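You operate a simulated robot arm through the tools that you are given. There is no shell and no other tool.

Carry out the task below with a simulated robot arm. There is one attempt and no reset: what you move stays moved.

Task
Add glycerol to the handle beaker's 200 ML line and stir it even.
Fine: It is in the yellow syrup bottle. Stir dial at 600 RPM, then off. Put the bottle back. Set down upright: syrup bottle.

The check looks at the end state, three seconds after you hand in, the way a careful person would. Anything else that was tipped, shoved, dropped, spilled or broken makes it a failure.

Robot
A 7-joint arm with a two-finger parallel gripper, fixed in place. Base frame: the origin is at the foot of the arm, x ahead of it, y to its left, z up; the work surface is at about z = 950. Readings come in mm, degrees, newtons and seconds.
With the tool pointing down near the work surface it reaches from about 220 to 640 mm from the base axis. Its first joint turns from -166.0 to 166.0 degrees. Payload 1.57 kg.
The TCP is the grasp point between the finger pads, 30 mm short of the fingertips. In the tool frame z runs along the fingers and y along their closing line. Largest opening 80 mm; finger width 17, thickness 12; the body of the gripper, 40 by 82 mm, starts 80 mm behind the TCP.
Orientation is that of the tool frame in the base frame, as a unit quaternion [w, x, y, z]. With the fingers straight down and closing along the base's y, the tool's x points along the base's -x, its y along +y and its z along -z.

Tools
- The arm moves only by the tool play_rows. Its argument "commands" is a list of rows, each a list of 7 numbers: the turn, a rotation vector about the base's x, y, z in degrees, then the shift along the base's x, y, z in cm, then the gripper command, from -1 (shut) to 1 (fully open), values between in proportion. In form: [[ax, ay, az, dx, dy, dz, hand], ...]. A call has 1 to 20 rows; each row is the pose to reach, as a shift and turn from the pose commanded when the call began. A row lasts 0.2 s, in which the tool goes at most 50 mm and 8.6 degrees; a call with a longer step from one row to the next is refused whole, and so is a gripper value outside its range. A pose out of reach is approached as far as the arm can. The call stops where the force on the tool passes 40 N (or 10 N more than at its start, if that is more) or the arm is blocked; 0.2 s more then pass. Each finger travels about 72 mm/s and halts on what it meets, pressing with about 24 N; the grip force reading is that of the motor and also rises with nothing between the fingers. The clock runs only during rows and for 0.2 s after the last one: add rows that repeat a pose to give the fingers time. The reply holds the time, the measured pose of the TCP, the force on the tool along the base axes, the opening and the grip force, in the units named above and with some noise, with the torque about the TCP (base axes, N m) and any sound that the robot's microphone picked up.
- Cameras (640 x 400 px; columns grow to the right, rows downward): "scene" is fixed at [219.4, -500.9, 1569.1]; the picture's right is [0.78, -0.63, 0.00], its down [-0.35, -0.44, -0.83] and it looks along [0.52, 0.65, -0.56] (base axes); focal length 245 px, centre (320, 200). "wrist" rides on the gripper at [72, -7, -122] in the tool frame; the picture's right is [0.09, 1.00, 0.00], its down [-0.84, 0.08, -0.54] and it looks along [-0.54, 0.05, 0.84] (tool axes); focal length 238 px, centre (320, 200). There is no depth. A picture from a camera that has moved, and an enlarged one, comes with that camera's place and axes in the base frame and with its lens.
- camera(camera): a new picture of that camera. It takes no simulated time.
- lift_body(by): slides the trunk up (or, below 0, down) by that many mm; the arm rides with it, the base frame stays. It gives what a move gives, with no picture.
- close_up(camera, box): a new picture of the part [left, top, right, bottom] of that camera's present view, enlarged. It takes no simulated time.
- sign_off(): hands the job in; it is judged then, once.

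Places have to be worked out from the pictures, the camera data and where the tool is seen. Open the gripper and draw the arm clear of the work before you hand the job in, unless the task says otherwise.

The tools are called by a JSON object that holds its "api" and its "payload". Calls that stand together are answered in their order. play_rows: Moves the arm, as the interface text tells. Its arguments: {"type":"object","properties":{"commands":{"type":"array","items":{"type":"array","items":{"type":"number"}}}},"required":["commands"]} The other tools are called the same way: lift_body (by) slides the trunk up or down; camera (camera) takes a picture; close_up (camera, box) takes an enlarged picture of a part of a camera's view; sign_off () hands the job in.

At the start:

```text
time: 0.0
tool_pos: [455.7, -205.1, 1423.3]
orientation: [-0.031, 0.002, 0.998, 0.053]
ft_force: [-0.1, 0.0, -0.9]
wrist_torque: [-0.01, -0.01, 0.02]
grip_width: 80.1
grasp_force: 0.1
trunk travel left (down, up): [-775.0, 215.0]
```

scene: 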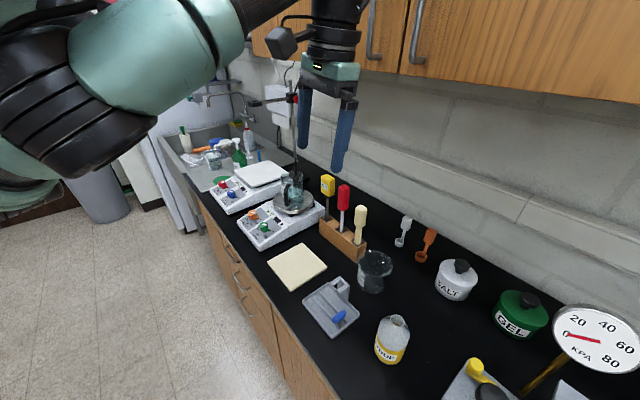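
wrist: 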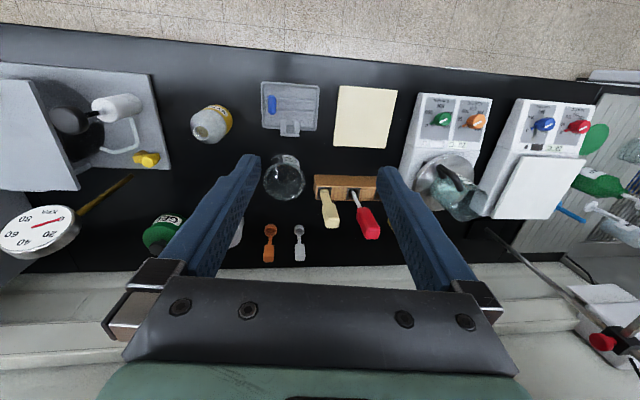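

I start with close views of the scene to identify the beaker, the bottle and the stirrer dials.

{"api": "close_up", "payload": {"camera": "scene", "box": [200, 150, 360, 250]}}

{"api": "close_up", "payload": {"camera": "scene", "box": [300, 230, 460, 380]}}

{"api": "close_up", "payload": {"camera": "wrist", "box": [380, 80, 540, 240]}}

{"api": "close_up", "payload": {"camera": "wrist", "box": [170, 70, 400, 220]}}

```text
4.00 times, centred on (280, 200) of scene
camera zoom: at [219.4, -500.9, 1569.1], right [0.78, -0.63, 0.0], down [-0.35, -0.44, -0.83], along [0.52, 0.65, -0.56], focal length 979 px, centre (480, 200)
```

zoom: 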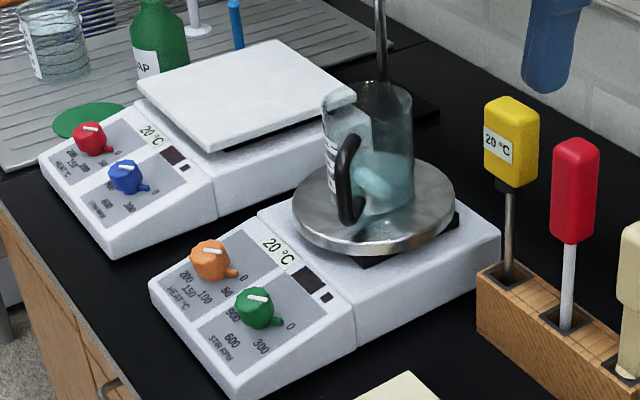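

```text
2.67 times, centred on (380, 305) of scene
camera zoom: at [219.4, -500.9, 1569.1], right [0.78, -0.63, 0.0], down [-0.35, -0.44, -0.83], along [0.52, 0.65, -0.56], focal length 652 px, centre (160, -80)
```

zoom: 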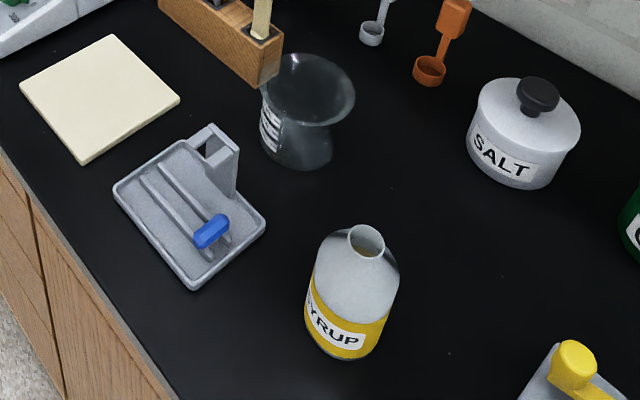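

```text
2.50 times, centred on (460, 160) of wrist
camera zoom: at [392.3, -225.5, 1548.8], right [-0.08, 0.99, 0.11], down [0.87, 0.02, 0.49], along [0.49, 0.14, -0.86], focal length 596 px, centre (-30, 300)
```

zoom: 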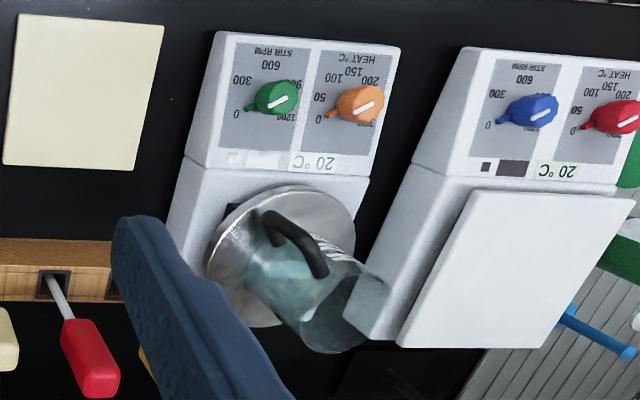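

```text
2.67 times, centred on (285, 145) of wrist
camera zoom: at [392.3, -225.5, 1548.8], right [-0.08, 0.99, 0.11], down [0.87, 0.02, 0.49], along [0.49, 0.14, -0.86], focal length 636 px, centre (413, 347)
```

zoom: 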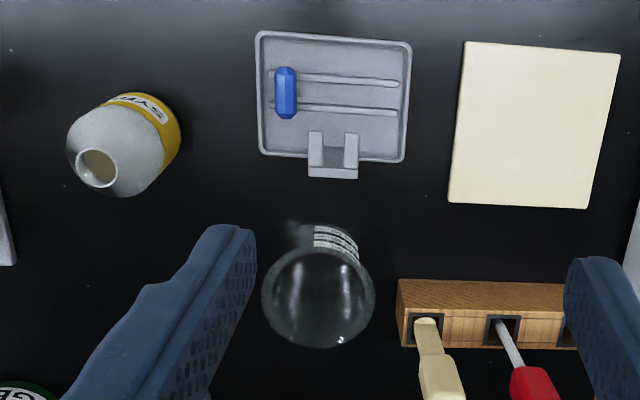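

The handled beaker sits on the plate with green/orange dials; a blue stir bar lies in the grey tray. I zoom in further to check whether there is a stir bar in the beaker and where the beaker's graduations are.

{"api": "close_up", "payload": {"camera": "scene", "box": [266, 160, 326, 220]}}

{"api": "close_up", "payload": {"camera": "wrist", "box": [425, 150, 495, 225]}}

{"api": "close_up", "payload": {"camera": "scene", "box": [230, 195, 300, 250]}}

{"api": "close_up", "payload": {"camera": "scene", "box": [360, 300, 430, 370]}}

{"api": "close_up", "payload": {"camera": "wrist", "box": [405, 85, 505, 155]}}

```text
6.67 times, centred on (296, 190) of scene
camera zoom: at [219.4, -500.9, 1569.1], right [0.78, -0.63, 0.0], down [-0.35, -0.44, -0.83], along [0.52, 0.65, -0.56], focal length 1631 px, centre (480, 267)
```

zoom: 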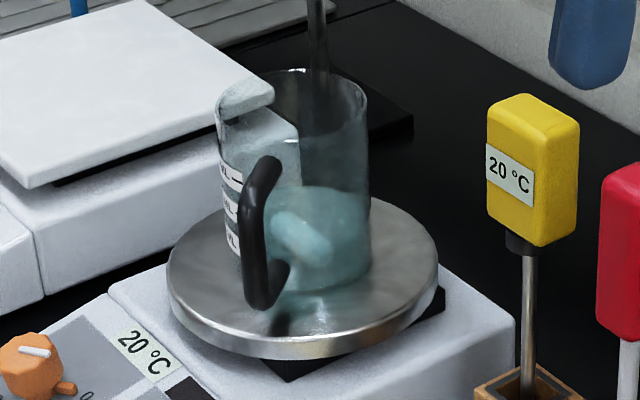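

```text
5.33 times, centred on (460, 188) of wrist
camera zoom: at [392.3, -225.5, 1548.8], right [-0.08, 0.99, 0.11], down [0.87, 0.02, 0.49], along [0.49, 0.14, -0.86], focal length 1271 px, centre (-427, 267)
```

zoom: 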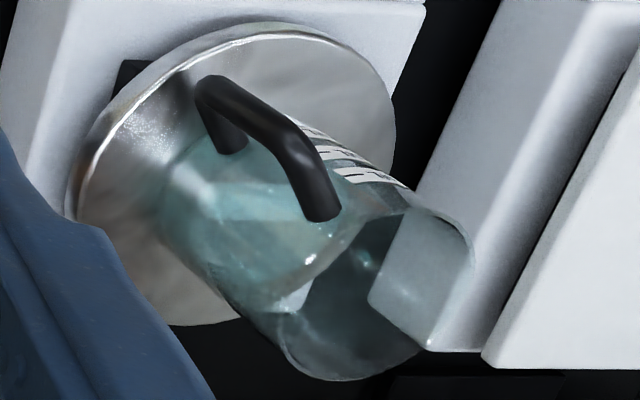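

```text
7.27 times, centred on (265, 222) of scene
camera zoom: at [219.4, -500.9, 1569.1], right [0.78, -0.63, 0.0], down [-0.35, -0.44, -0.83], along [0.52, 0.65, -0.56], focal length 1779 px, centre (720, 36)
```

zoom: 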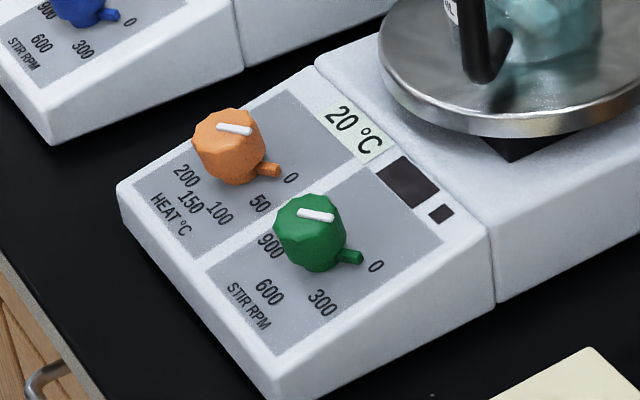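

```text
5.71 times, centred on (395, 335) of scene
camera zoom: at [219.4, -500.9, 1569.1], right [0.78, -0.63, 0.0], down [-0.35, -0.44, -0.83], along [0.52, 0.65, -0.56], focal length 1398 px, centre (-109, -571)
```

zoom: 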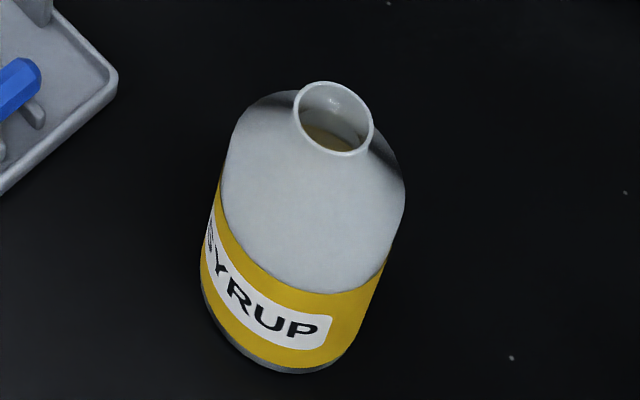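

```text
5.71 times, centred on (455, 120) of wrist
camera zoom: at [392.3, -225.5, 1548.8], right [-0.08, 0.99, 0.11], down [0.87, 0.02, 0.49], along [0.49, 0.14, -0.86], focal length 1362 px, centre (-451, 657)
```

zoom: 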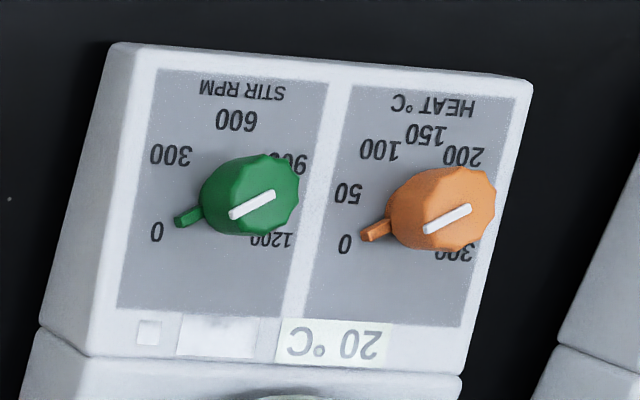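

The beaker looks to be near (630, 160) on the plate and the bottle near (512, -388). I straighten the tool and move it over toward the beaker at a safe height to look into it.

{"api": "play_rows", "payload": {"commands": [[-1, -0.6, 0, 0.3, 4.5, -0.2, 1], [-2, -1.2, 0, 0.6, 9, -0.4, 1], [-3, -1.8, 0.1, 0.9, 13.5, -0.6, 1], [-4, -2.4, 0.1, 1.2, 18, -0.8, 1], [-5, -3, 0.2, 1.5, 22.5, -1, 1], [-6.08, -3.55, 0.23, 1.8, 27, -1.2, 1], [-6.08, -3.55, 0.23, 2, 31, -1.5, 1], [-6.08, -3.55, 0.23, 2.4, 33.5, -2.3, 1], [-6.08, -3.55, 0.23, 2.4, 33.5, -2.3, 1]]}}

{"api": "camera", "payload": {"camera": "wrist"}}

{"api": "camera", "payload": {"camera": "scene"}}

```text
time: 2.0
tool_pos: [479.6, 128.0, 1400.7]
orientation: [0.001, 0.001, 1.0, 0.002]
ft_force: [0.2, -0.1, 0.1]
wrist_torque: [0.02, 0.04, 0.01]
grip_width: 80.2
grasp_force: 0.1
trunk travel left (down, up): [-775.0, 215.0]
```

```text
taken
camera wrist: at [408.7, 121.5, 1523.2], right [-0.09, 1.0, 0.0], down [0.84, 0.07, 0.54], along [0.54, 0.05, -0.84], focal length 238 px, centre (320, 200)
```

wrist: 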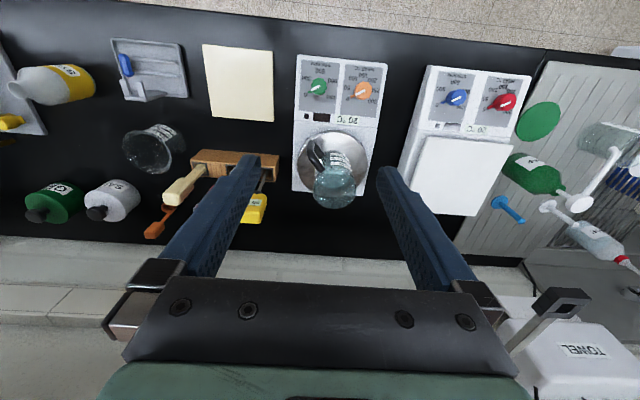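

```text
taken
```

scene: 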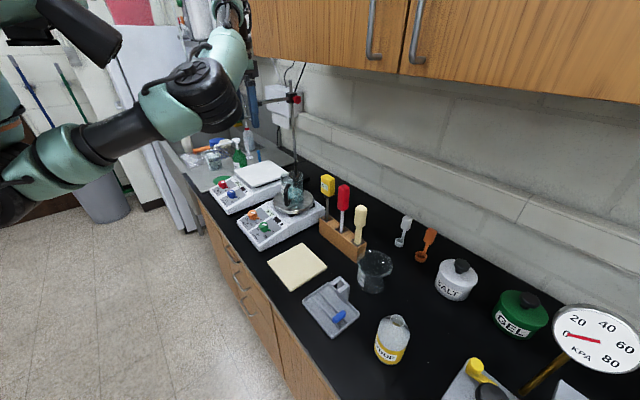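

The tool is now straight down at (480, 128, 1400). I zoom into the beaker and the dial panel from this viewpoint.

{"api": "close_up", "payload": {"camera": "wrist", "box": [290, 120, 380, 215]}}

{"api": "close_up", "payload": {"camera": "wrist", "box": [285, 45, 395, 130]}}

{"api": "close_up", "payload": {"camera": "wrist", "box": [100, 25, 280, 145]}}

```text
4.21 times, centred on (335, 168) of wrist
camera zoom: at [408.7, 121.5, 1523.2], right [-0.09, 1.0, 0.0], down [0.84, 0.07, 0.54], along [0.54, 0.05, -0.84], focal length 1004 px, centre (257, 337)
```

zoom: 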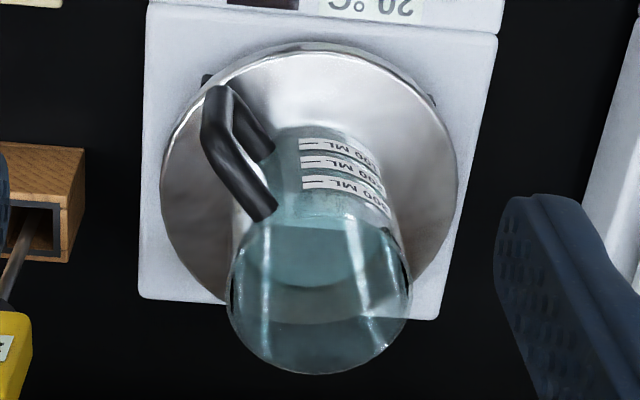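

```text
4.71 times, centred on (340, 88) of wrist
camera zoom: at [408.7, 121.5, 1523.2], right [-0.09, 1.0, 0.0], down [0.84, 0.07, 0.54], along [0.54, 0.05, -0.84], focal length 1122 px, centre (226, 729)
```

zoom: 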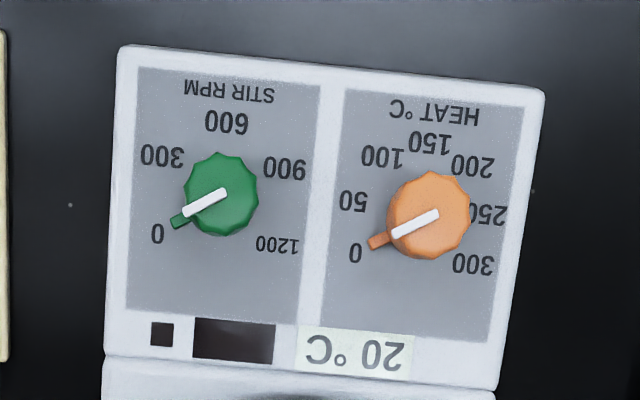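

```text
3.33 times, centred on (190, 85) of wrist
camera zoom: at [408.7, 121.5, 1523.2], right [-0.09, 1.0, 0.0], down [0.84, 0.07, 0.54], along [0.54, 0.05, -0.84], focal length 794 px, centre (753, 583)
```

zoom: 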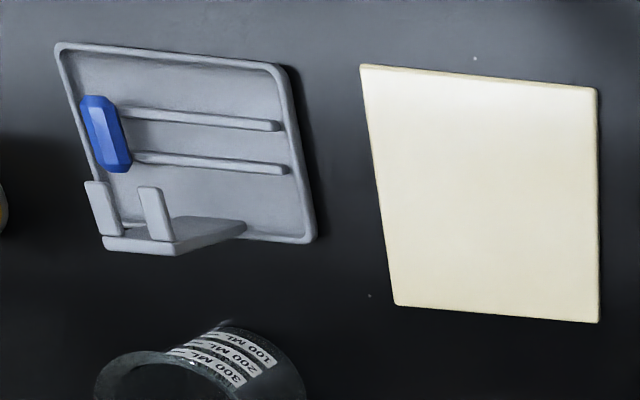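

The handled beaker has 100/200/300 ML labels and liquid up to about the first line, and both dials sit at 0. I move in more overhead to see whether there is a stir bar inside the beaker.

{"api": "play_rows", "payload": {"commands": [[0, 4, 0, 2.5, 0.5, -1.5, 1], [0, 8, 0, 5, 1, -3, 1], [0, 12, 0, 7.5, 1.5, -4, 1], [0, 15, 0, 10, 2.2, -5, 1], [0, 15, 0, 10, 2.2, -5, 1]]}}

{"api": "camera", "payload": {"camera": "wrist"}}

{"api": "camera", "payload": {"camera": "scene"}}

```text
time: 3.2
tool_pos: [554.8, 147.2, 1349.9]
orientation: [-0.131, 0.0, 0.991, 0.001]
ft_force: [0.9, 0.5, 0.1]
wrist_torque: [0.02, 0.03, -0.03]
grip_width: 80.1
grasp_force: 0.0
out of reach, approached as far as the arm can: row 4, 5
trunk travel left (down, up): [-775.0, 215.0]
```

```text
taken
camera wrist: at [518.2, 138.9, 1487.6], right [-0.09, 1.0, 0.03], down [0.95, 0.08, 0.31], along [0.3, 0.05, -0.95], focal length 238 px, centre (320, 200)
```

wrist: 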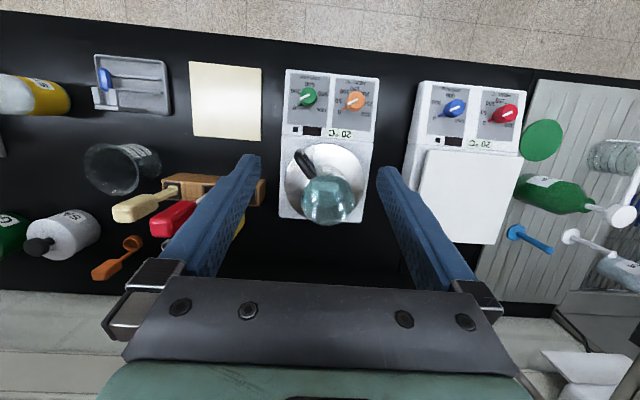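

```text
taken
```

scene: 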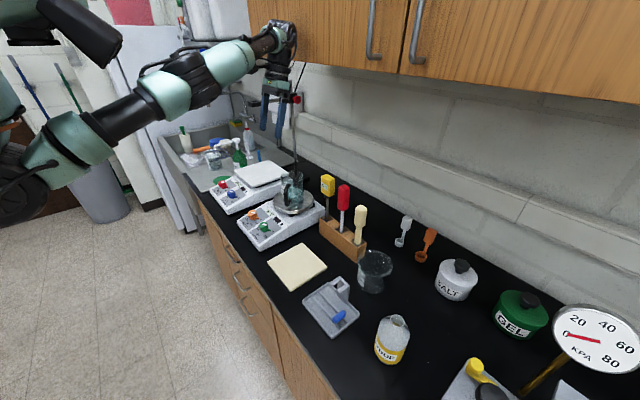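

The arm reached its limit but the view is good. I zoom into the beaker from here.

{"api": "close_up", "payload": {"camera": "wrist", "box": [280, 135, 375, 230]}}

{"api": "close_up", "payload": {"camera": "wrist", "box": [80, 40, 200, 130]}}

```text
4.21 times, centred on (328, 182) of wrist
camera zoom: at [518.2, 138.9, 1487.6], right [-0.09, 1.0, 0.03], down [0.95, 0.08, 0.31], along [0.3, 0.05, -0.95], focal length 1004 px, centre (288, 274)
```

zoom: 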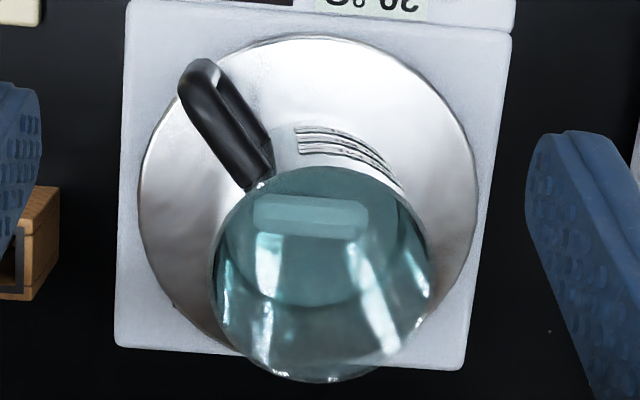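

```text
4.44 times, centred on (140, 85) of wrist
camera zoom: at [518.2, 138.9, 1487.6], right [-0.09, 1.0, 0.03], down [0.95, 0.08, 0.31], along [0.3, 0.05, -0.95], focal length 1059 px, centre (1120, 711)
```

zoom: 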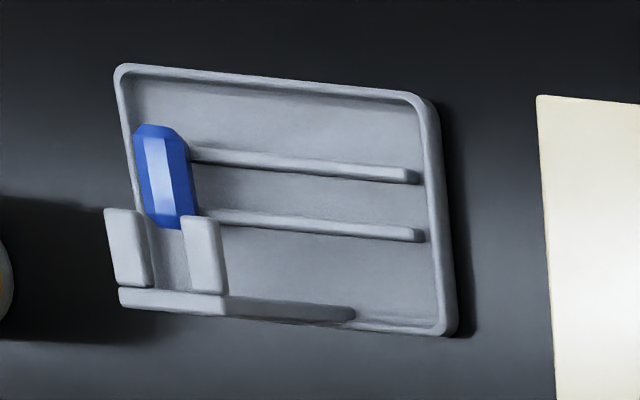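

The pale rod at the bottom of the beaker is a stir bar already inside, so the blue one stays in its tray. Next I move back to open space over the counter and test turning the wrist, so that later a side grasp of the bottle can be made with the camera on top.

{"api": "play_rows", "payload": {"commands": [[0, -5, 0, -3, -2, 0, 1], [0, -10, 0, -6, -6, 0, 1], [0, -15, 0, -9, -10, 0, 1], [0, -15, 0, -12, -14.5, 0, 1], [0, -15, 0, -14, -19, 0, 1], [0, -15, 0, -14, -23.5, 0, 1], [0, -15, 0, -14, -28, 0, 1], [0, -15, 0, -14, -28, 0, 1]]}}

{"api": "play_rows", "payload": {"commands": [[0, 0, 8, 0, 0, 0, 1], [0, 0, 16, 0, 0, 0, 1], [0, 0, 24, 0, 0, 0, 1], [0, 0, 32, 0, 0, 0, 1], [0, 0, 40, 0, 0, 0, 1], [0, 0, 48, 0, 0, 0, 1], [0, 0, 56, 0, 0, 0, 1], [0, 0, 64, 0, 0, 0, 1], [0, 0, 72, 0, 0, 0, 1], [0, 0, 80, 0, 0, 0, 1], [0, 0, 88, 0, 0, 0, 1]]}}

{"api": "camera", "payload": {"camera": "wrist"}}

{"api": "camera", "payload": {"camera": "scene"}}

```text
refused: row 4 steps farther than a row can; nothing moved
```

```text
time: 5.6
tool_pos: [556.2, 146.2, 1349.5]
orientation: [-0.094, -0.689, 0.713, -0.09]
ft_force: [1.2, 0.5, 0.0]
wrist_torque: [-0.01, 0.03, 0.0]
grip_width: 79.9
grasp_force: 0.2
trunk travel left (down, up): [-775.0, 215.0]
```

```text
taken
camera wrist: at [562.3, 107.7, 1487.5], right [-1.0, -0.06, 0.03], down [-0.04, 0.95, 0.31], along [-0.04, 0.31, -0.95], focal length 238 px, centre (320, 200)
```

wrist: 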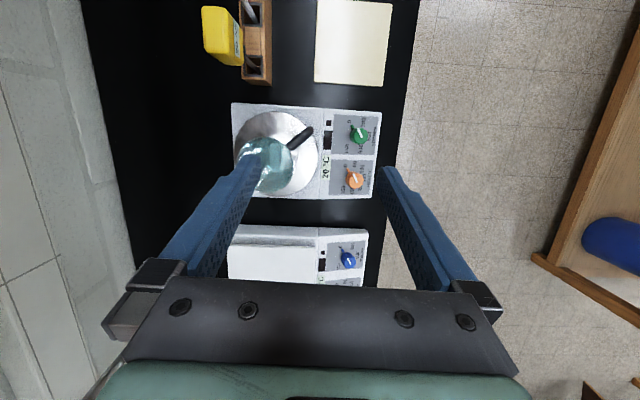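

```text
taken
```

scene: 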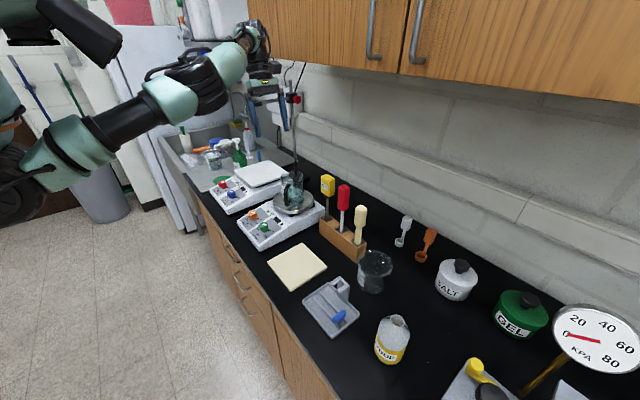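

The yaw of +88° works; the translation call was refused for step size. Now I translate back to open space in smaller steps while straightening the tool, then continue the yaw.

{"api": "play_rows", "payload": {"commands": [[5, 0, 0, -2, -3.8, 0, 1], [10, 0, 0, -4, -7.6, 0, 1], [15, 0, 0, -6, -11.4, 0, 1], [15, 0, 0, -8, -15.2, 0, 1], [15, 0, 0, -10, -19, 0, 1], [15, 0, 0, -12, -22.8, 0, 1], [15, 0, 0, -13.6, -26.6, 0, 1], [15, 0, 0, -13.6, -26.6, 0, 1]]}}

{"api": "play_rows", "payload": {"commands": [[0, 0, 8, 0, 0, 0, 1], [0, 0, 16, 0, 0, 0, 1], [0, 0, 24, 0, 0, 0, 1], [0, 0, 32, 0, 0, 0, 1], [0, 0, 40, 0, 0, 0, 1], [0, 0, 48, 0, 0, 0, 1], [0, 0, 56, 0, 0, 0, 1], [0, 0, 64, 0, 0, 0, 1], [0, 0, 72, 0, 0, 0, 1], [0, 0, 80, 0, 0, 0, 1], [0, 0, 88, 0, 0, 0, 1]]}}

{"api": "camera", "payload": {"camera": "wrist"}}

{"api": "camera", "payload": {"camera": "scene"}}

```text
time: 7.4
tool_pos: [418.5, -120.3, 1348.6]
orientation: [-0.004, -0.695, 0.719, 0.004]
ft_force: [-1.3, 1.3, -0.6]
wrist_torque: [-0.03, 0.05, 0.01]
grip_width: 80.2
grasp_force: 0.1
trunk travel left (down, up): [-775.0, 215.0]
```

```text
time: 9.8
tool_pos: [419.3, -118.8, 1349.3]
orientation: [0.006, 0.999, -0.032, 0.0]
ft_force: [-0.3, -0.4, -0.5]
wrist_torque: [-0.01, 0.0, 0.02]
grip_width: 79.7
grasp_force: 0.2
trunk travel left (down, up): [-775.0, 215.0]
```

```text
taken
camera wrist: at [492.1, -116.6, 1472.6], right [0.03, -1.0, 0.01], down [-0.84, -0.01, 0.54], along [-0.54, -0.02, -0.84], focal length 238 px, centre (320, 200)
```

wrist: 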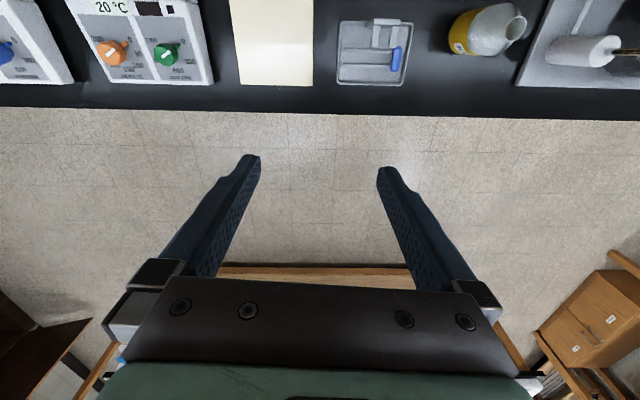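

```text
taken
```

scene: 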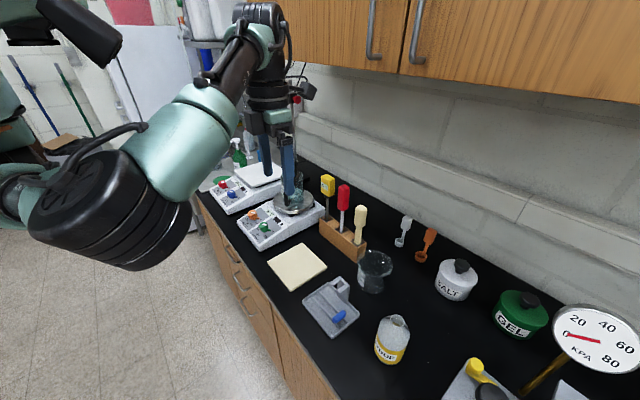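

Yaw 180° works, so the camera is on the far side. Now I pitch the tool to horizontal pointing +x (camera ends on top) while moving forward a bit.

{"api": "play_rows", "payload": {"commands": [[0, -8, 0, 1, 0, 0, 1], [0, -16, 0, 2, 0, 0, 1], [0, -24, 0, 3, 0, 0, 1], [0, -32, 0, 4, 0, 0, 1], [0, -40, 0, 5, 0, 0, 1], [0, -48, 0, 6, 0, 0, 1], [0, -56, 0, 7, 0, 0, 1], [0, -64, 0, 8, 0, 0, 1], [0, -72, 0, 9, 0, 0, 1], [0, -80, 0, 10, 0, 0, 1], [0, -88, 0, 10, 0, 0, 1], [0, -90, 0, 10, 0, 0, 1]]}}

{"api": "camera", "payload": {"camera": "wrist"}}

{"api": "camera", "payload": {"camera": "scene"}}

```text
time: 12.4
tool_pos: [520.7, -119.7, 1350.4]
orientation: [-0.021, 0.706, -0.028, 0.707]
ft_force: [0.6, 0.7, -1.0]
wrist_torque: [-0.01, 0.02, 0.0]
grip_width: 79.9
grasp_force: 0.0
trunk travel left (down, up): [-775.0, 215.0]
```

```text
taken
camera wrist: at [398.5, -116.6, 1423.6], right [-0.01, -1.0, 0.02], down [-0.54, -0.01, -0.84], along [0.84, -0.02, -0.54], focal length 238 px, centre (320, 200)
```

wrist: 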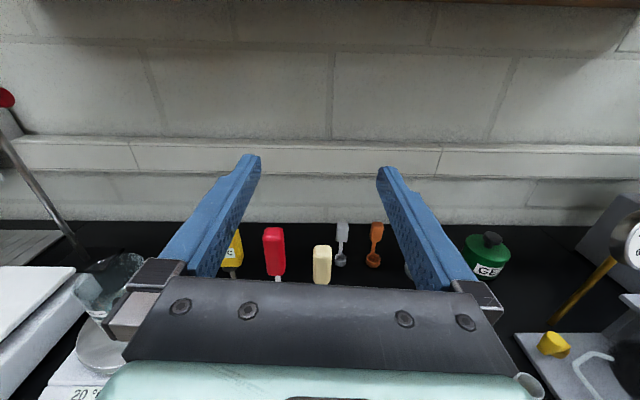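

```text
taken
```

scene: 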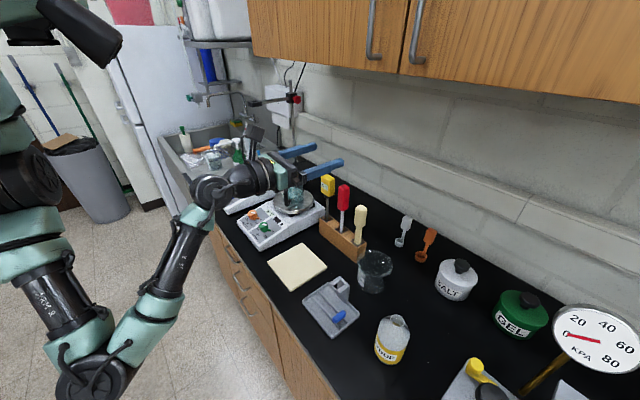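

The horizontal pose works with the camera on top. I now test the roll needed for pouring (up-vector toward +y) here in free space before committing.

{"api": "play_rows", "payload": {"commands": [[-8, 0, 0, 0, 0, 0, 1], [-16, 0, 0, 0, 0, 0, 1], [-24, 0, 0, 0, 0, 0, 1], [-32, 0, 0, 0, 0, 0, 1], [-40, 0, 0, 0, 0, 0, 1], [-48, 0, 0, 0, 0, 0, 1], [-56, 0, 0, 0, 0, 0, 1], [-64, 0, 0, 0, 0, 0, 1], [-72, 0, 0, 0, 0, 0, 1], [-80, 0, 0, 0, 0, 0, 1], [-88, 0, 0, 0, 0, 0, 1], [-96, 0, 0, 0, 0, 0, 1], [-104, 0, 0, 0, 0, 0, 1], [-112, 0, 0, 0, 0, 0, 1], [-120, 0, 0, 0, 0, 0, 1]]}}

{"api": "camera", "payload": {"camera": "scene"}}

```text
time: 15.6
tool_pos: [519.4, -120.0, 1350.3]
orientation: [0.602, 0.371, 0.598, 0.377]
ft_force: [-0.3, 0.0, -0.1]
wrist_torque: [0.0, 0.02, -0.02]
grip_width: 79.7
grasp_force: 0.0
trunk travel left (down, up): [-775.0, 215.0]
```

```text
taken
```

scene: 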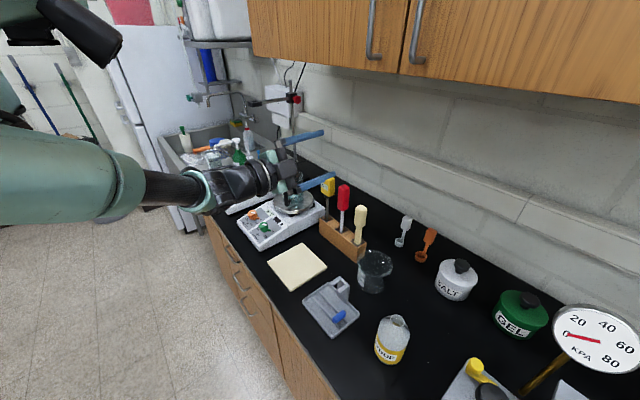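

The roll works and leaves margin. I roll back while moving toward a viewing position in front of the bottle.

{"api": "play_rows", "payload": {"commands": [[8, 0, 0, -1, -1.8, -0.8, 1], [16, 0, 0, -2, -3.6, -1.6, 1], [24, 0, 0, -3, -5.4, -2.4, 1], [32, 0, 0, -4, -7.2, -3.2, 1], [40, 0, 0, -5, -9, -4, 1], [48, 0, 0, -6, -10.8, -4.8, 1], [56, 0, 0, -7, -12.6, -5.6, 1], [64, 0, 0, -8, -14.4, -6.4, 1], [72, 0, 0, -9, -16.2, -7.2, 1], [80, 0, 0, -10, -18, -8, 1], [88, 0, 0, -11, -19.8, -8.8, 1], [96, 0, 0, -12, -21.6, -9.6, 1], [104, 0, 0, -13, -23.4, -10.4, 1], [112, 0, 0, -14, -25.2, -11.2, 1], [120, 0, 0, -15, -27, -12, 1], [120, 0, 0, -15, -27, -12, 1]]}}

{"api": "camera", "payload": {"camera": "wrist"}}

{"api": "camera", "payload": {"camera": "scene"}}

```text
time: 19.0
tool_pos: [370.5, -388.4, 1228.7]
orientation: [-0.022, 0.707, -0.028, 0.707]
ft_force: [0.1, -0.5, -0.3]
wrist_torque: [-0.02, 0.01, -0.03]
grip_width: 80.0
grasp_force: 0.1
trunk travel left (down, up): [-775.0, 215.0]
```

```text
taken
camera wrist: at [248.9, -385.9, 1302.4], right [-0.01, -1.0, 0.02], down [-0.54, -0.01, -0.84], along [0.84, -0.02, -0.54], focal length 238 px, centre (320, 200)
```

wrist: 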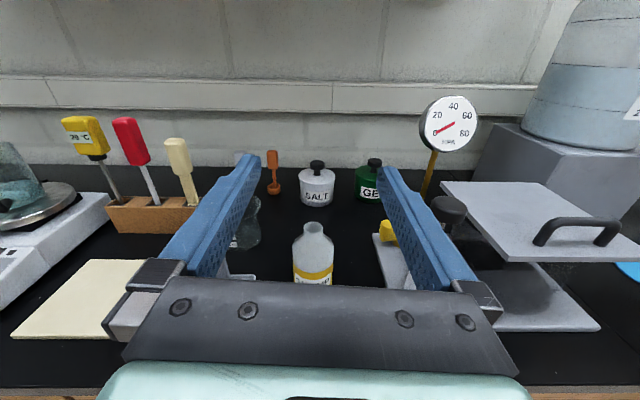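

```text
taken
```

scene: 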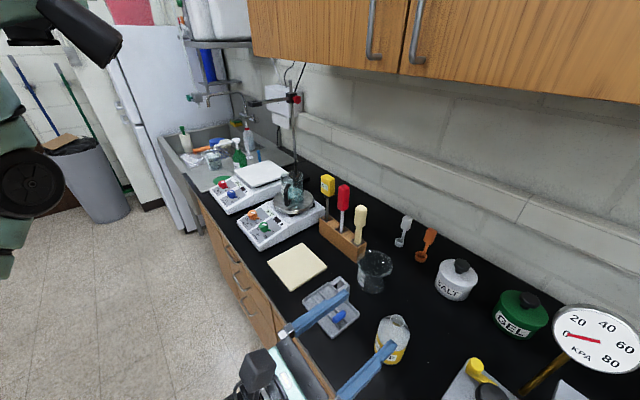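

The bottle stands in view roughly straight ahead. I correct the remaining 4° roll, lower a bit, and take accurate views.

{"api": "play_rows", "payload": {"commands": [[-4.05, 0, 0.5, 0, 0, -4, 1], [-4.05, 0, 0.5, 0, 0, -8, 1], [-4.05, 0, 0.5, 0, 0, -10, 1], [-4.05, 0, 0.5, 0, 0, -10, 1]]}}

{"api": "camera", "payload": {"camera": "wrist"}}

{"api": "close_up", "payload": {"camera": "wrist", "box": [260, 180, 380, 290]}}

{"api": "close_up", "payload": {"camera": "scene", "box": [340, 290, 440, 380]}}

```text
time: 20.0
tool_pos: [369.9, -390.8, 1128.7]
orientation: [0.002, 0.707, 0.0, 0.707]
ft_force: [0.8, -0.1, 0.1]
wrist_torque: [0.01, 0.0, 0.01]
grip_width: 80.1
grasp_force: 0.1
trunk travel left (down, up): [-775.0, 215.0]
```

```text
taken
camera wrist: at [249.0, -383.2, 1201.9], right [0.0, -1.0, 0.09], down [-0.54, -0.08, -0.84], along [0.84, -0.05, -0.54], focal length 238 px, centre (320, 200)
```

wrist: 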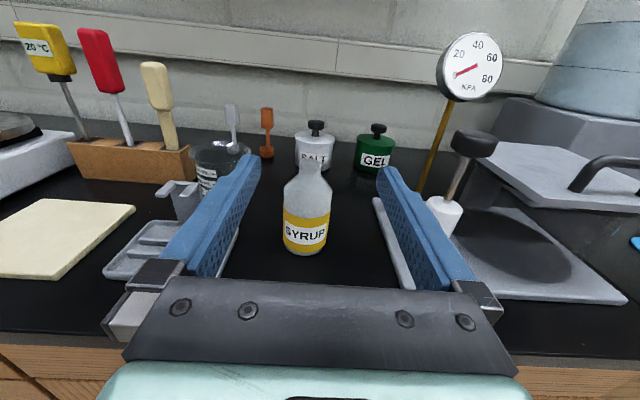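

```text
3.64 times, centred on (320, 235) of wrist
camera zoom: at [249.0, -383.2, 1201.9], right [0.0, -1.0, 0.09], down [-0.54, -0.08, -0.84], along [0.84, -0.05, -0.54], focal length 867 px, centre (320, 73)
```

zoom: 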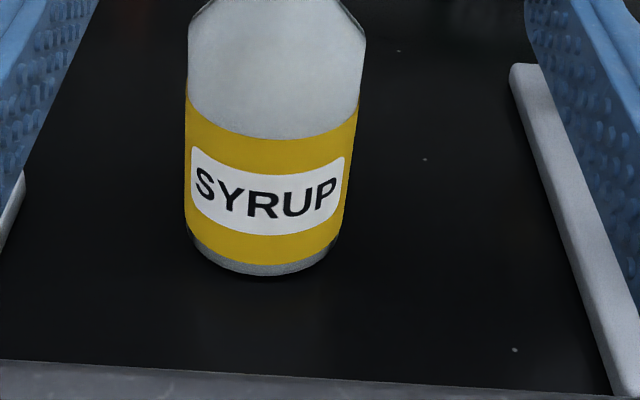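

```text
4.44 times, centred on (390, 335) of scene
camera zoom: at [219.4, -500.9, 1569.1], right [0.78, -0.63, 0.0], down [-0.35, -0.44, -0.83], along [0.52, 0.65, -0.56], focal length 1087 px, centre (9, -400)
```

zoom: 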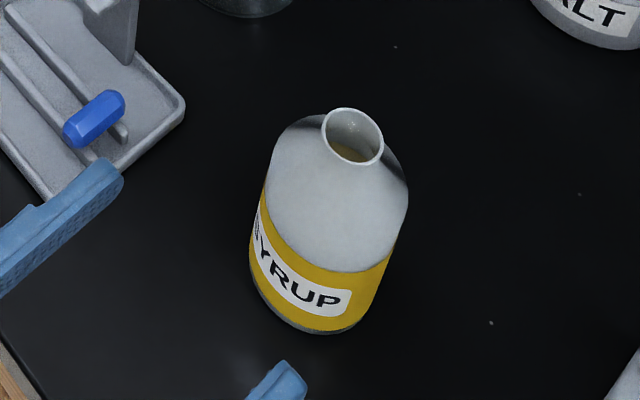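

Triangulating, the bottle axis is near (525, -382), about 66 mm in diameter, body up to z≈1037, rim at z≈1074. I lower to z≈1015 in front of it with y aligned and check alignment.

{"api": "play_rows", "payload": {"commands": [[-0.1, 0, 0, 0, 0.4, -4, 1], [-0.1, 0, 0, 0, 0.8, -8, 1], [-0.1, 0, 0, 0, 0.8, -11.4, 1], [-0.1, 0, 0, 0, 0.8, -11.4, 1]]}}

{"api": "camera", "payload": {"camera": "wrist"}}

{"api": "camera", "payload": {"camera": "scene"}}

```text
time: 21.0
tool_pos: [370.4, -379.5, 1016.3]
orientation: [0.003, 0.707, 0.0, 0.707]
ft_force: [0.1, 0.2, -0.6]
wrist_torque: [0.01, 0.01, 0.02]
grip_width: 80.3
grasp_force: 0.1
trunk travel left (down, up): [-775.0, 215.0]
```

```text
taken
camera wrist: at [248.7, -372.9, 1088.4], right [0.0, -1.0, 0.1], down [-0.54, -0.08, -0.84], along [0.84, -0.05, -0.54], focal length 238 px, centre (320, 200)
```

wrist: 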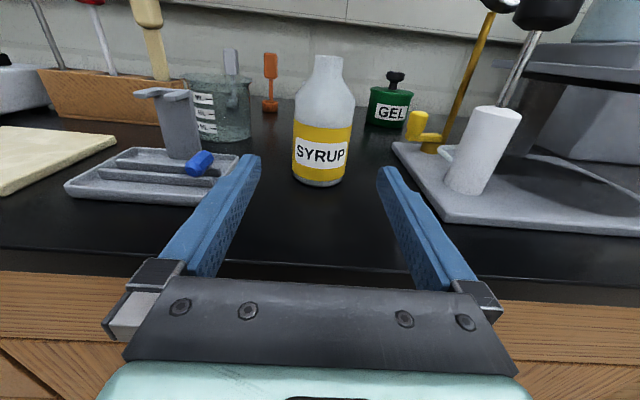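

```text
taken
```

scene: 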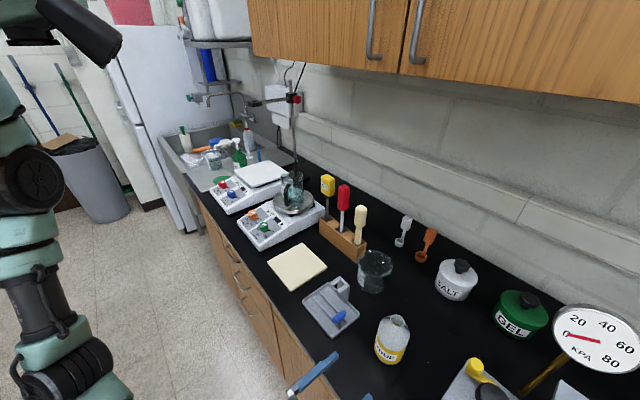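

I zoom in to measure the bottle's lateral offset relative to the fingers accurately.

{"api": "close_up", "payload": {"camera": "wrist", "box": [240, 40, 400, 200]}}

{"api": "play_rows", "payload": {"commands": [[0, 0, 0, 0, 0, 0, 1]]}}

```text
2.50 times, centred on (320, 120) of wrist
camera zoom: at [248.7, -372.9, 1088.4], right [0.0, -1.0, 0.1], down [-0.54, -0.08, -0.84], along [0.84, -0.05, -0.54], focal length 596 px, centre (320, 400)
```

zoom: 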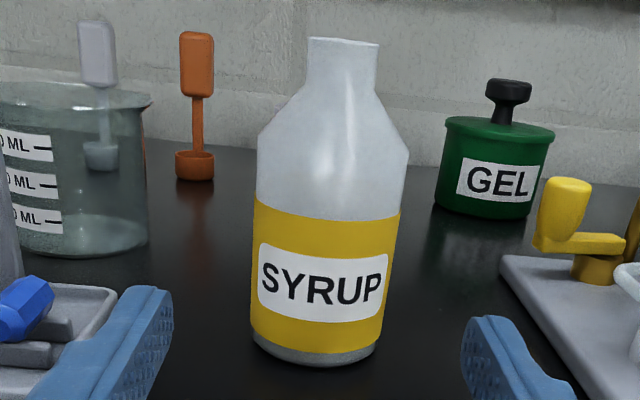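

```text
time: 21.4
tool_pos: [369.9, -380.8, 1016.2]
orientation: [0.002, 0.707, 0.0, 0.707]
ft_force: [-0.8, 1.1, -0.6]
wrist_torque: [0.02, 0.0, -0.01]
grip_width: 79.9
grasp_force: 0.1
trunk travel left (down, up): [-775.0, 215.0]
```

The bottle axis is about 3.7 mm to the right (−y) of the tool axis and ~155 mm ahead. I correct and advance partway, then recheck before enclosing it.

{"api": "play_rows", "payload": {"commands": [[0, 0, 0, 2.5, -0.37, 0, 1], [0, 0, 0, 5, -0.37, 0, 1], [0, 0, 0, 7.5, -0.37, 0, 1], [0, 0, 0, 7.5, -0.37, 0, 1]]}}

{"api": "camera", "payload": {"camera": "wrist"}}

{"api": "camera", "payload": {"camera": "scene"}}

```text
time: 22.4
tool_pos: [445.3, -384.0, 1016.3]
orientation: [0.002, 0.707, 0.0, 0.707]
ft_force: [-0.2, -0.4, -0.6]
wrist_torque: [0.0, 0.01, -0.03]
grip_width: 80.0
grasp_force: 0.0
trunk travel left (down, up): [-775.0, 215.0]
```

```text
taken
camera wrist: at [323.4, -376.3, 1088.6], right [0.0, -1.0, 0.1], down [-0.54, -0.08, -0.84], along [0.84, -0.05, -0.54], focal length 238 px, centre (320, 200)
```

wrist: 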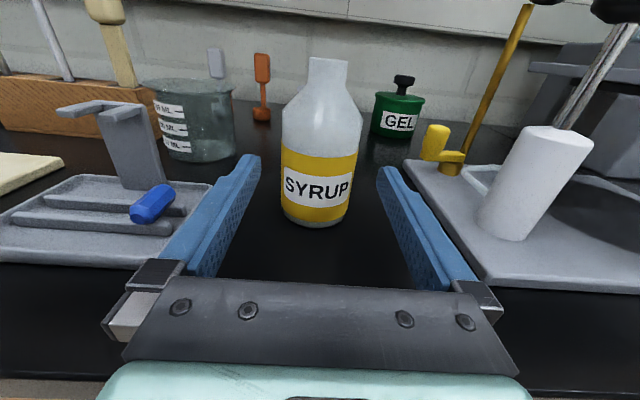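

```text
taken
```

scene: 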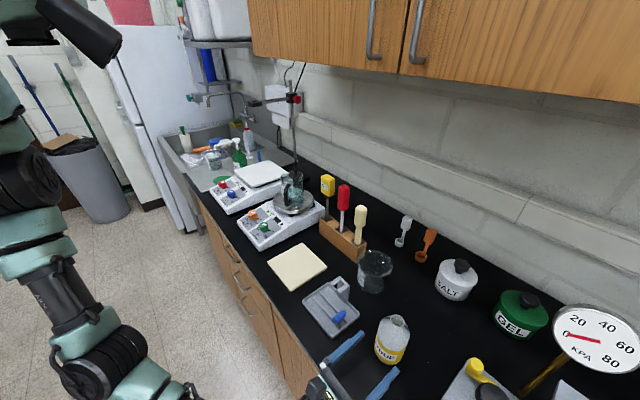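

Alignment is within about 1 mm. I advance the last 80 mm so the fingers straddle the bottle.

{"api": "play_rows", "payload": {"commands": [[0, 0, 0, 2.5, -0.05, 0, 1], [0, 0, 0, 5, -0.08, 0, 1], [0, 0, 0, 7, -0.08, 0, 1], [0, 0, 0, 8, -0.08, 0, 1], [0, 0, 0, 8, -0.08, 0, 1]]}}

{"api": "camera", "payload": {"camera": "wrist"}}

{"api": "camera", "payload": {"camera": "scene"}}

```text
time: 23.6
tool_pos: [525.5, -385.4, 1016.2]
orientation: [0.002, 0.707, 0.001, 0.707]
ft_force: [-0.7, -0.1, 0.0]
wrist_torque: [0.01, -0.01, 0.0]
grip_width: 80.1
grasp_force: 0.0
trunk travel left (down, up): [-775.0, 215.0]
```

```text
taken
camera wrist: at [404.7, -378.1, 1088.9], right [0.0, -1.0, 0.1], down [-0.54, -0.08, -0.84], along [0.84, -0.05, -0.54], focal length 238 px, centre (320, 200)
```

wrist: 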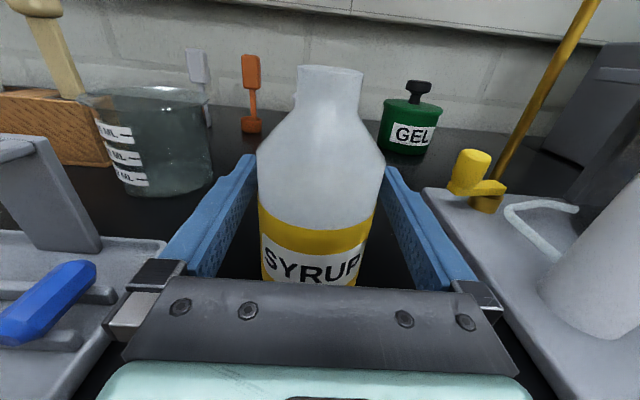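

```text
taken
```

scene: 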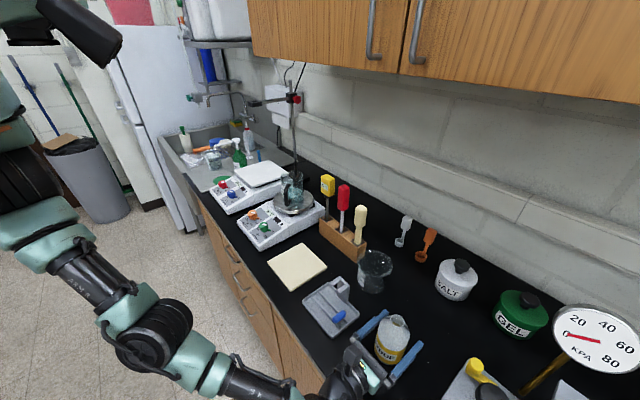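

The fingers straddle the bottle cleanly. I close the gripper and let it settle.

{"api": "play_rows", "payload": {"commands": [[0, 0, 0, 0, 0, 0, 0.6], [0, 0, 0, 0, 0, 0, 0.2], [0, 0, 0, 0, 0, 0, -0.3], [0, 0, 0, 0, 0, 0, -1], [0, 0, 0, 0, 0, 0, -1], [0, 0, 0, 0, 0, 0, -1]]}}

{"api": "camera", "payload": {"camera": "wrist"}}

```text
time: 25.0
tool_pos: [525.3, -385.7, 1016.6]
orientation: [0.001, 0.707, 0.001, 0.707]
ft_force: [1.2, 0.5, 1.3]
wrist_torque: [0.16, -0.02, -0.03]
grip_width: 63.0
grasp_force: 24.1
trunk travel left (down, up): [-775.0, 215.0]
```

```text
taken
camera wrist: at [404.5, -378.1, 1089.1], right [0.0, -1.0, 0.1], down [-0.54, -0.08, -0.84], along [0.84, -0.05, -0.54], focal length 238 px, centre (320, 200)
```

wrist: 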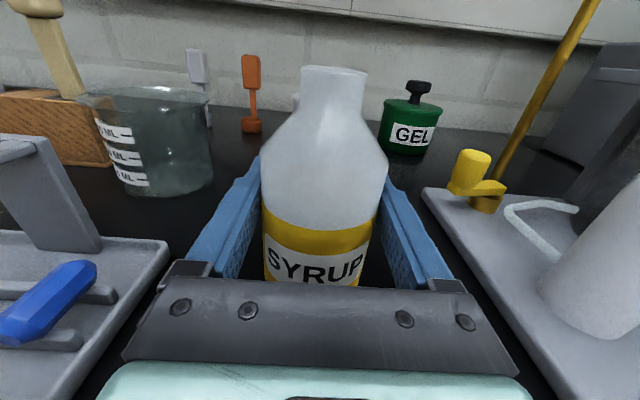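

Gripped at 63 mm with 24 N. I lift straight up and check the weight and that it is held.

{"api": "play_rows", "payload": {"commands": [[0, 0, 0, 0, 0, 0.5, -1], [0, 0, 0, 0, 0, 2, -1], [0, 0, 0, 0, 0, 5, -1], [0, 0, 0, 0, 0, 9, -1], [0, 0, 0, 0, 0, 13, -1], [0, 0, 0, 0, 0, 13, -1]]}}

{"api": "camera", "payload": {"camera": "wrist"}}

{"api": "camera", "payload": {"camera": "scene"}}

```text
time: 26.4
tool_pos: [526.6, -388.3, 1146.2]
orientation: [0.004, 0.707, -0.001, 0.707]
ft_force: [-0.6, 0.1, -1.7]
wrist_torque: [0.03, -0.02, 0.02]
grip_width: 63.0
grasp_force: 23.9
trunk travel left (down, up): [-775.0, 215.0]
```

```text
taken
camera wrist: at [404.5, -381.1, 1218.9], right [0.0, -1.0, 0.09], down [-0.54, -0.08, -0.84], along [0.84, -0.05, -0.54], focal length 238 px, centre (320, 200)
```

wrist: 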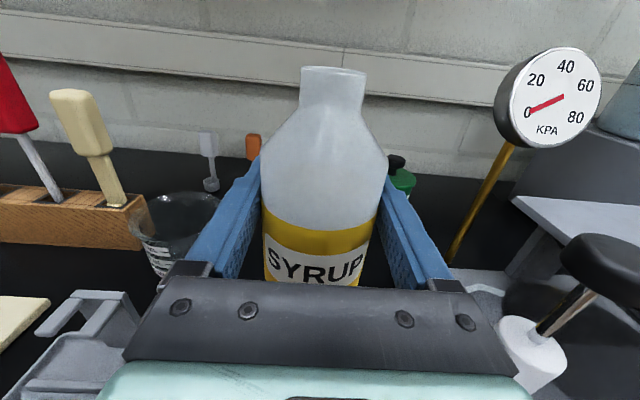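

```text
taken
```

scene: 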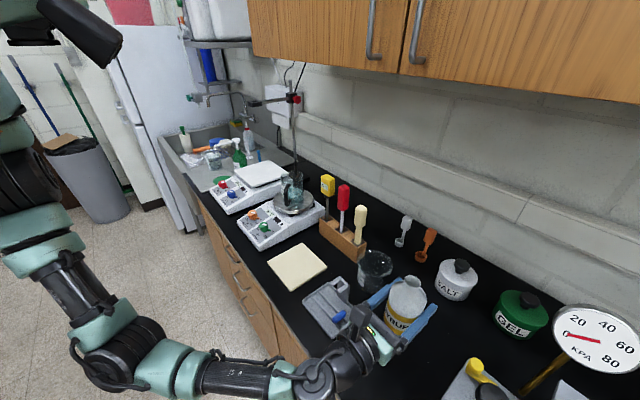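

The bottle is held securely. Before moving, I take a tight zoom of the beaker from the scene camera to read the current level against the marks.

{"api": "close_up", "payload": {"camera": "scene", "box": [276, 165, 312, 210]}}

{"api": "close_up", "payload": {"camera": "scene", "box": [240, 160, 370, 260]}}

```text
8.89 times, centred on (294, 188) of scene
camera zoom: at [219.4, -500.9, 1569.1], right [0.78, -0.63, 0.0], down [-0.35, -0.44, -0.83], along [0.52, 0.65, -0.56], focal length 2175 px, centre (551, 311)
```

zoom: 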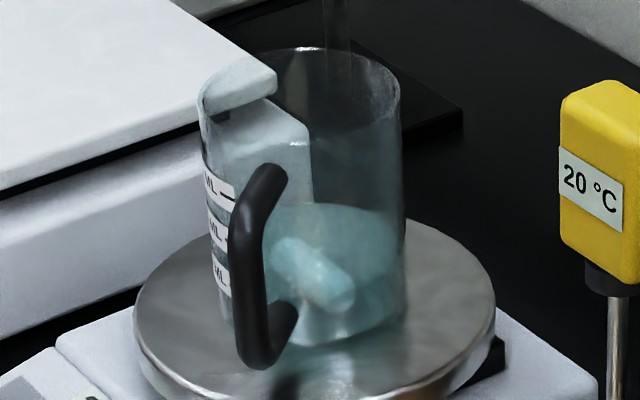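

```text
4.00 times, centred on (305, 210) of scene
camera zoom: at [219.4, -500.9, 1569.1], right [0.78, -0.63, 0.0], down [-0.35, -0.44, -0.83], along [0.52, 0.65, -0.56], focal length 979 px, centre (380, 160)
```

zoom: 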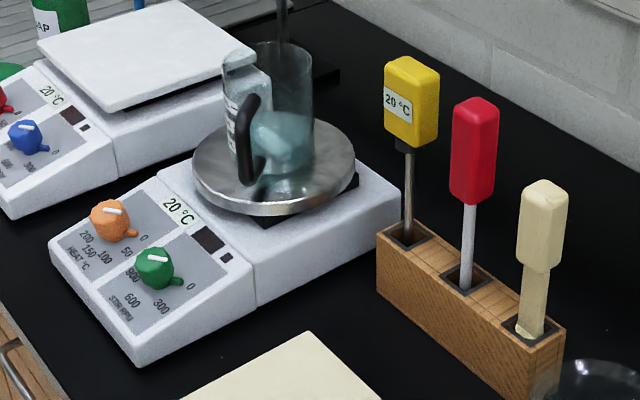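

The beaker reads ~100 ML now (liquid back edge level with lowest mark), its axis at about (625, 168) with rim z≈1148. I raise the upright bottle and carry it smoothly toward the beaker, staying in front of it first.

{"api": "play_rows", "payload": {"commands": [[0, 0, 0, 0, 0, 1, -1], [0, 0, 0, 0, 1, 3, -1], [0, 0, 0, 0, 3, 6, -1], [0, 0, 0, 0, 6, 9, -1], [0, 0, 0, 0, 9, 11, -1], [0, 0, 0, 0, 12, 11.5, -1], [0, 0, 0, 0, 15, 11.5, -1], [0, 0, 0, 0, 18, 11.5, -1], [0, 0, 0, 0, 21, 11.5, -1], [0, 0, 0, 0, 24, 11.5, -1], [0, 0, 0, 0, 27, 11.5, -1], [0, 0, 0, 0, 30, 11.5, -1], [0, 0, 0, 0, 33, 11.5, -1], [0, 0, 0, 0, 36, 11.5, -1], [0, 0, 0, 0, 39, 11.5, -1], [0, 0, 0, 0, 41, 11.5, -1], [0, 0, 0, 0, 42, 11.5, -1], [0, 0, 0, 0, 42, 11.5, -1]]}}

{"api": "camera", "payload": {"camera": "wrist"}}

{"api": "camera", "payload": {"camera": "scene"}}

```text
time: 30.2
tool_pos: [525.3, 32.8, 1261.4]
orientation: [0.003, 0.707, 0.0, 0.707]
ft_force: [0.1, 0.0, -2.6]
wrist_torque: [0.01, -0.05, 0.01]
grip_width: 62.9
grasp_force: 23.6
trunk travel left (down, up): [-775.0, 215.0]
```

```text
taken
camera wrist: at [403.5, 40.4, 1334.3], right [0.0, -1.0, 0.1], down [-0.54, -0.08, -0.84], along [0.84, -0.05, -0.54], focal length 238 px, centre (320, 200)
```

wrist: 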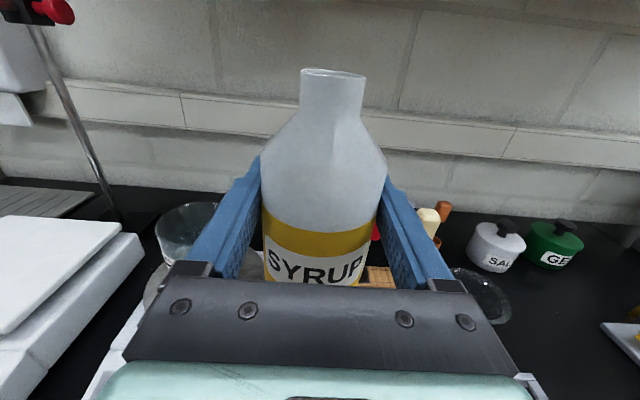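

```text
taken
```

scene: 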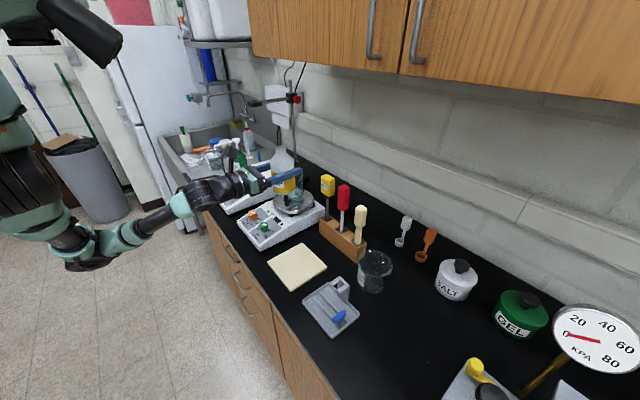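

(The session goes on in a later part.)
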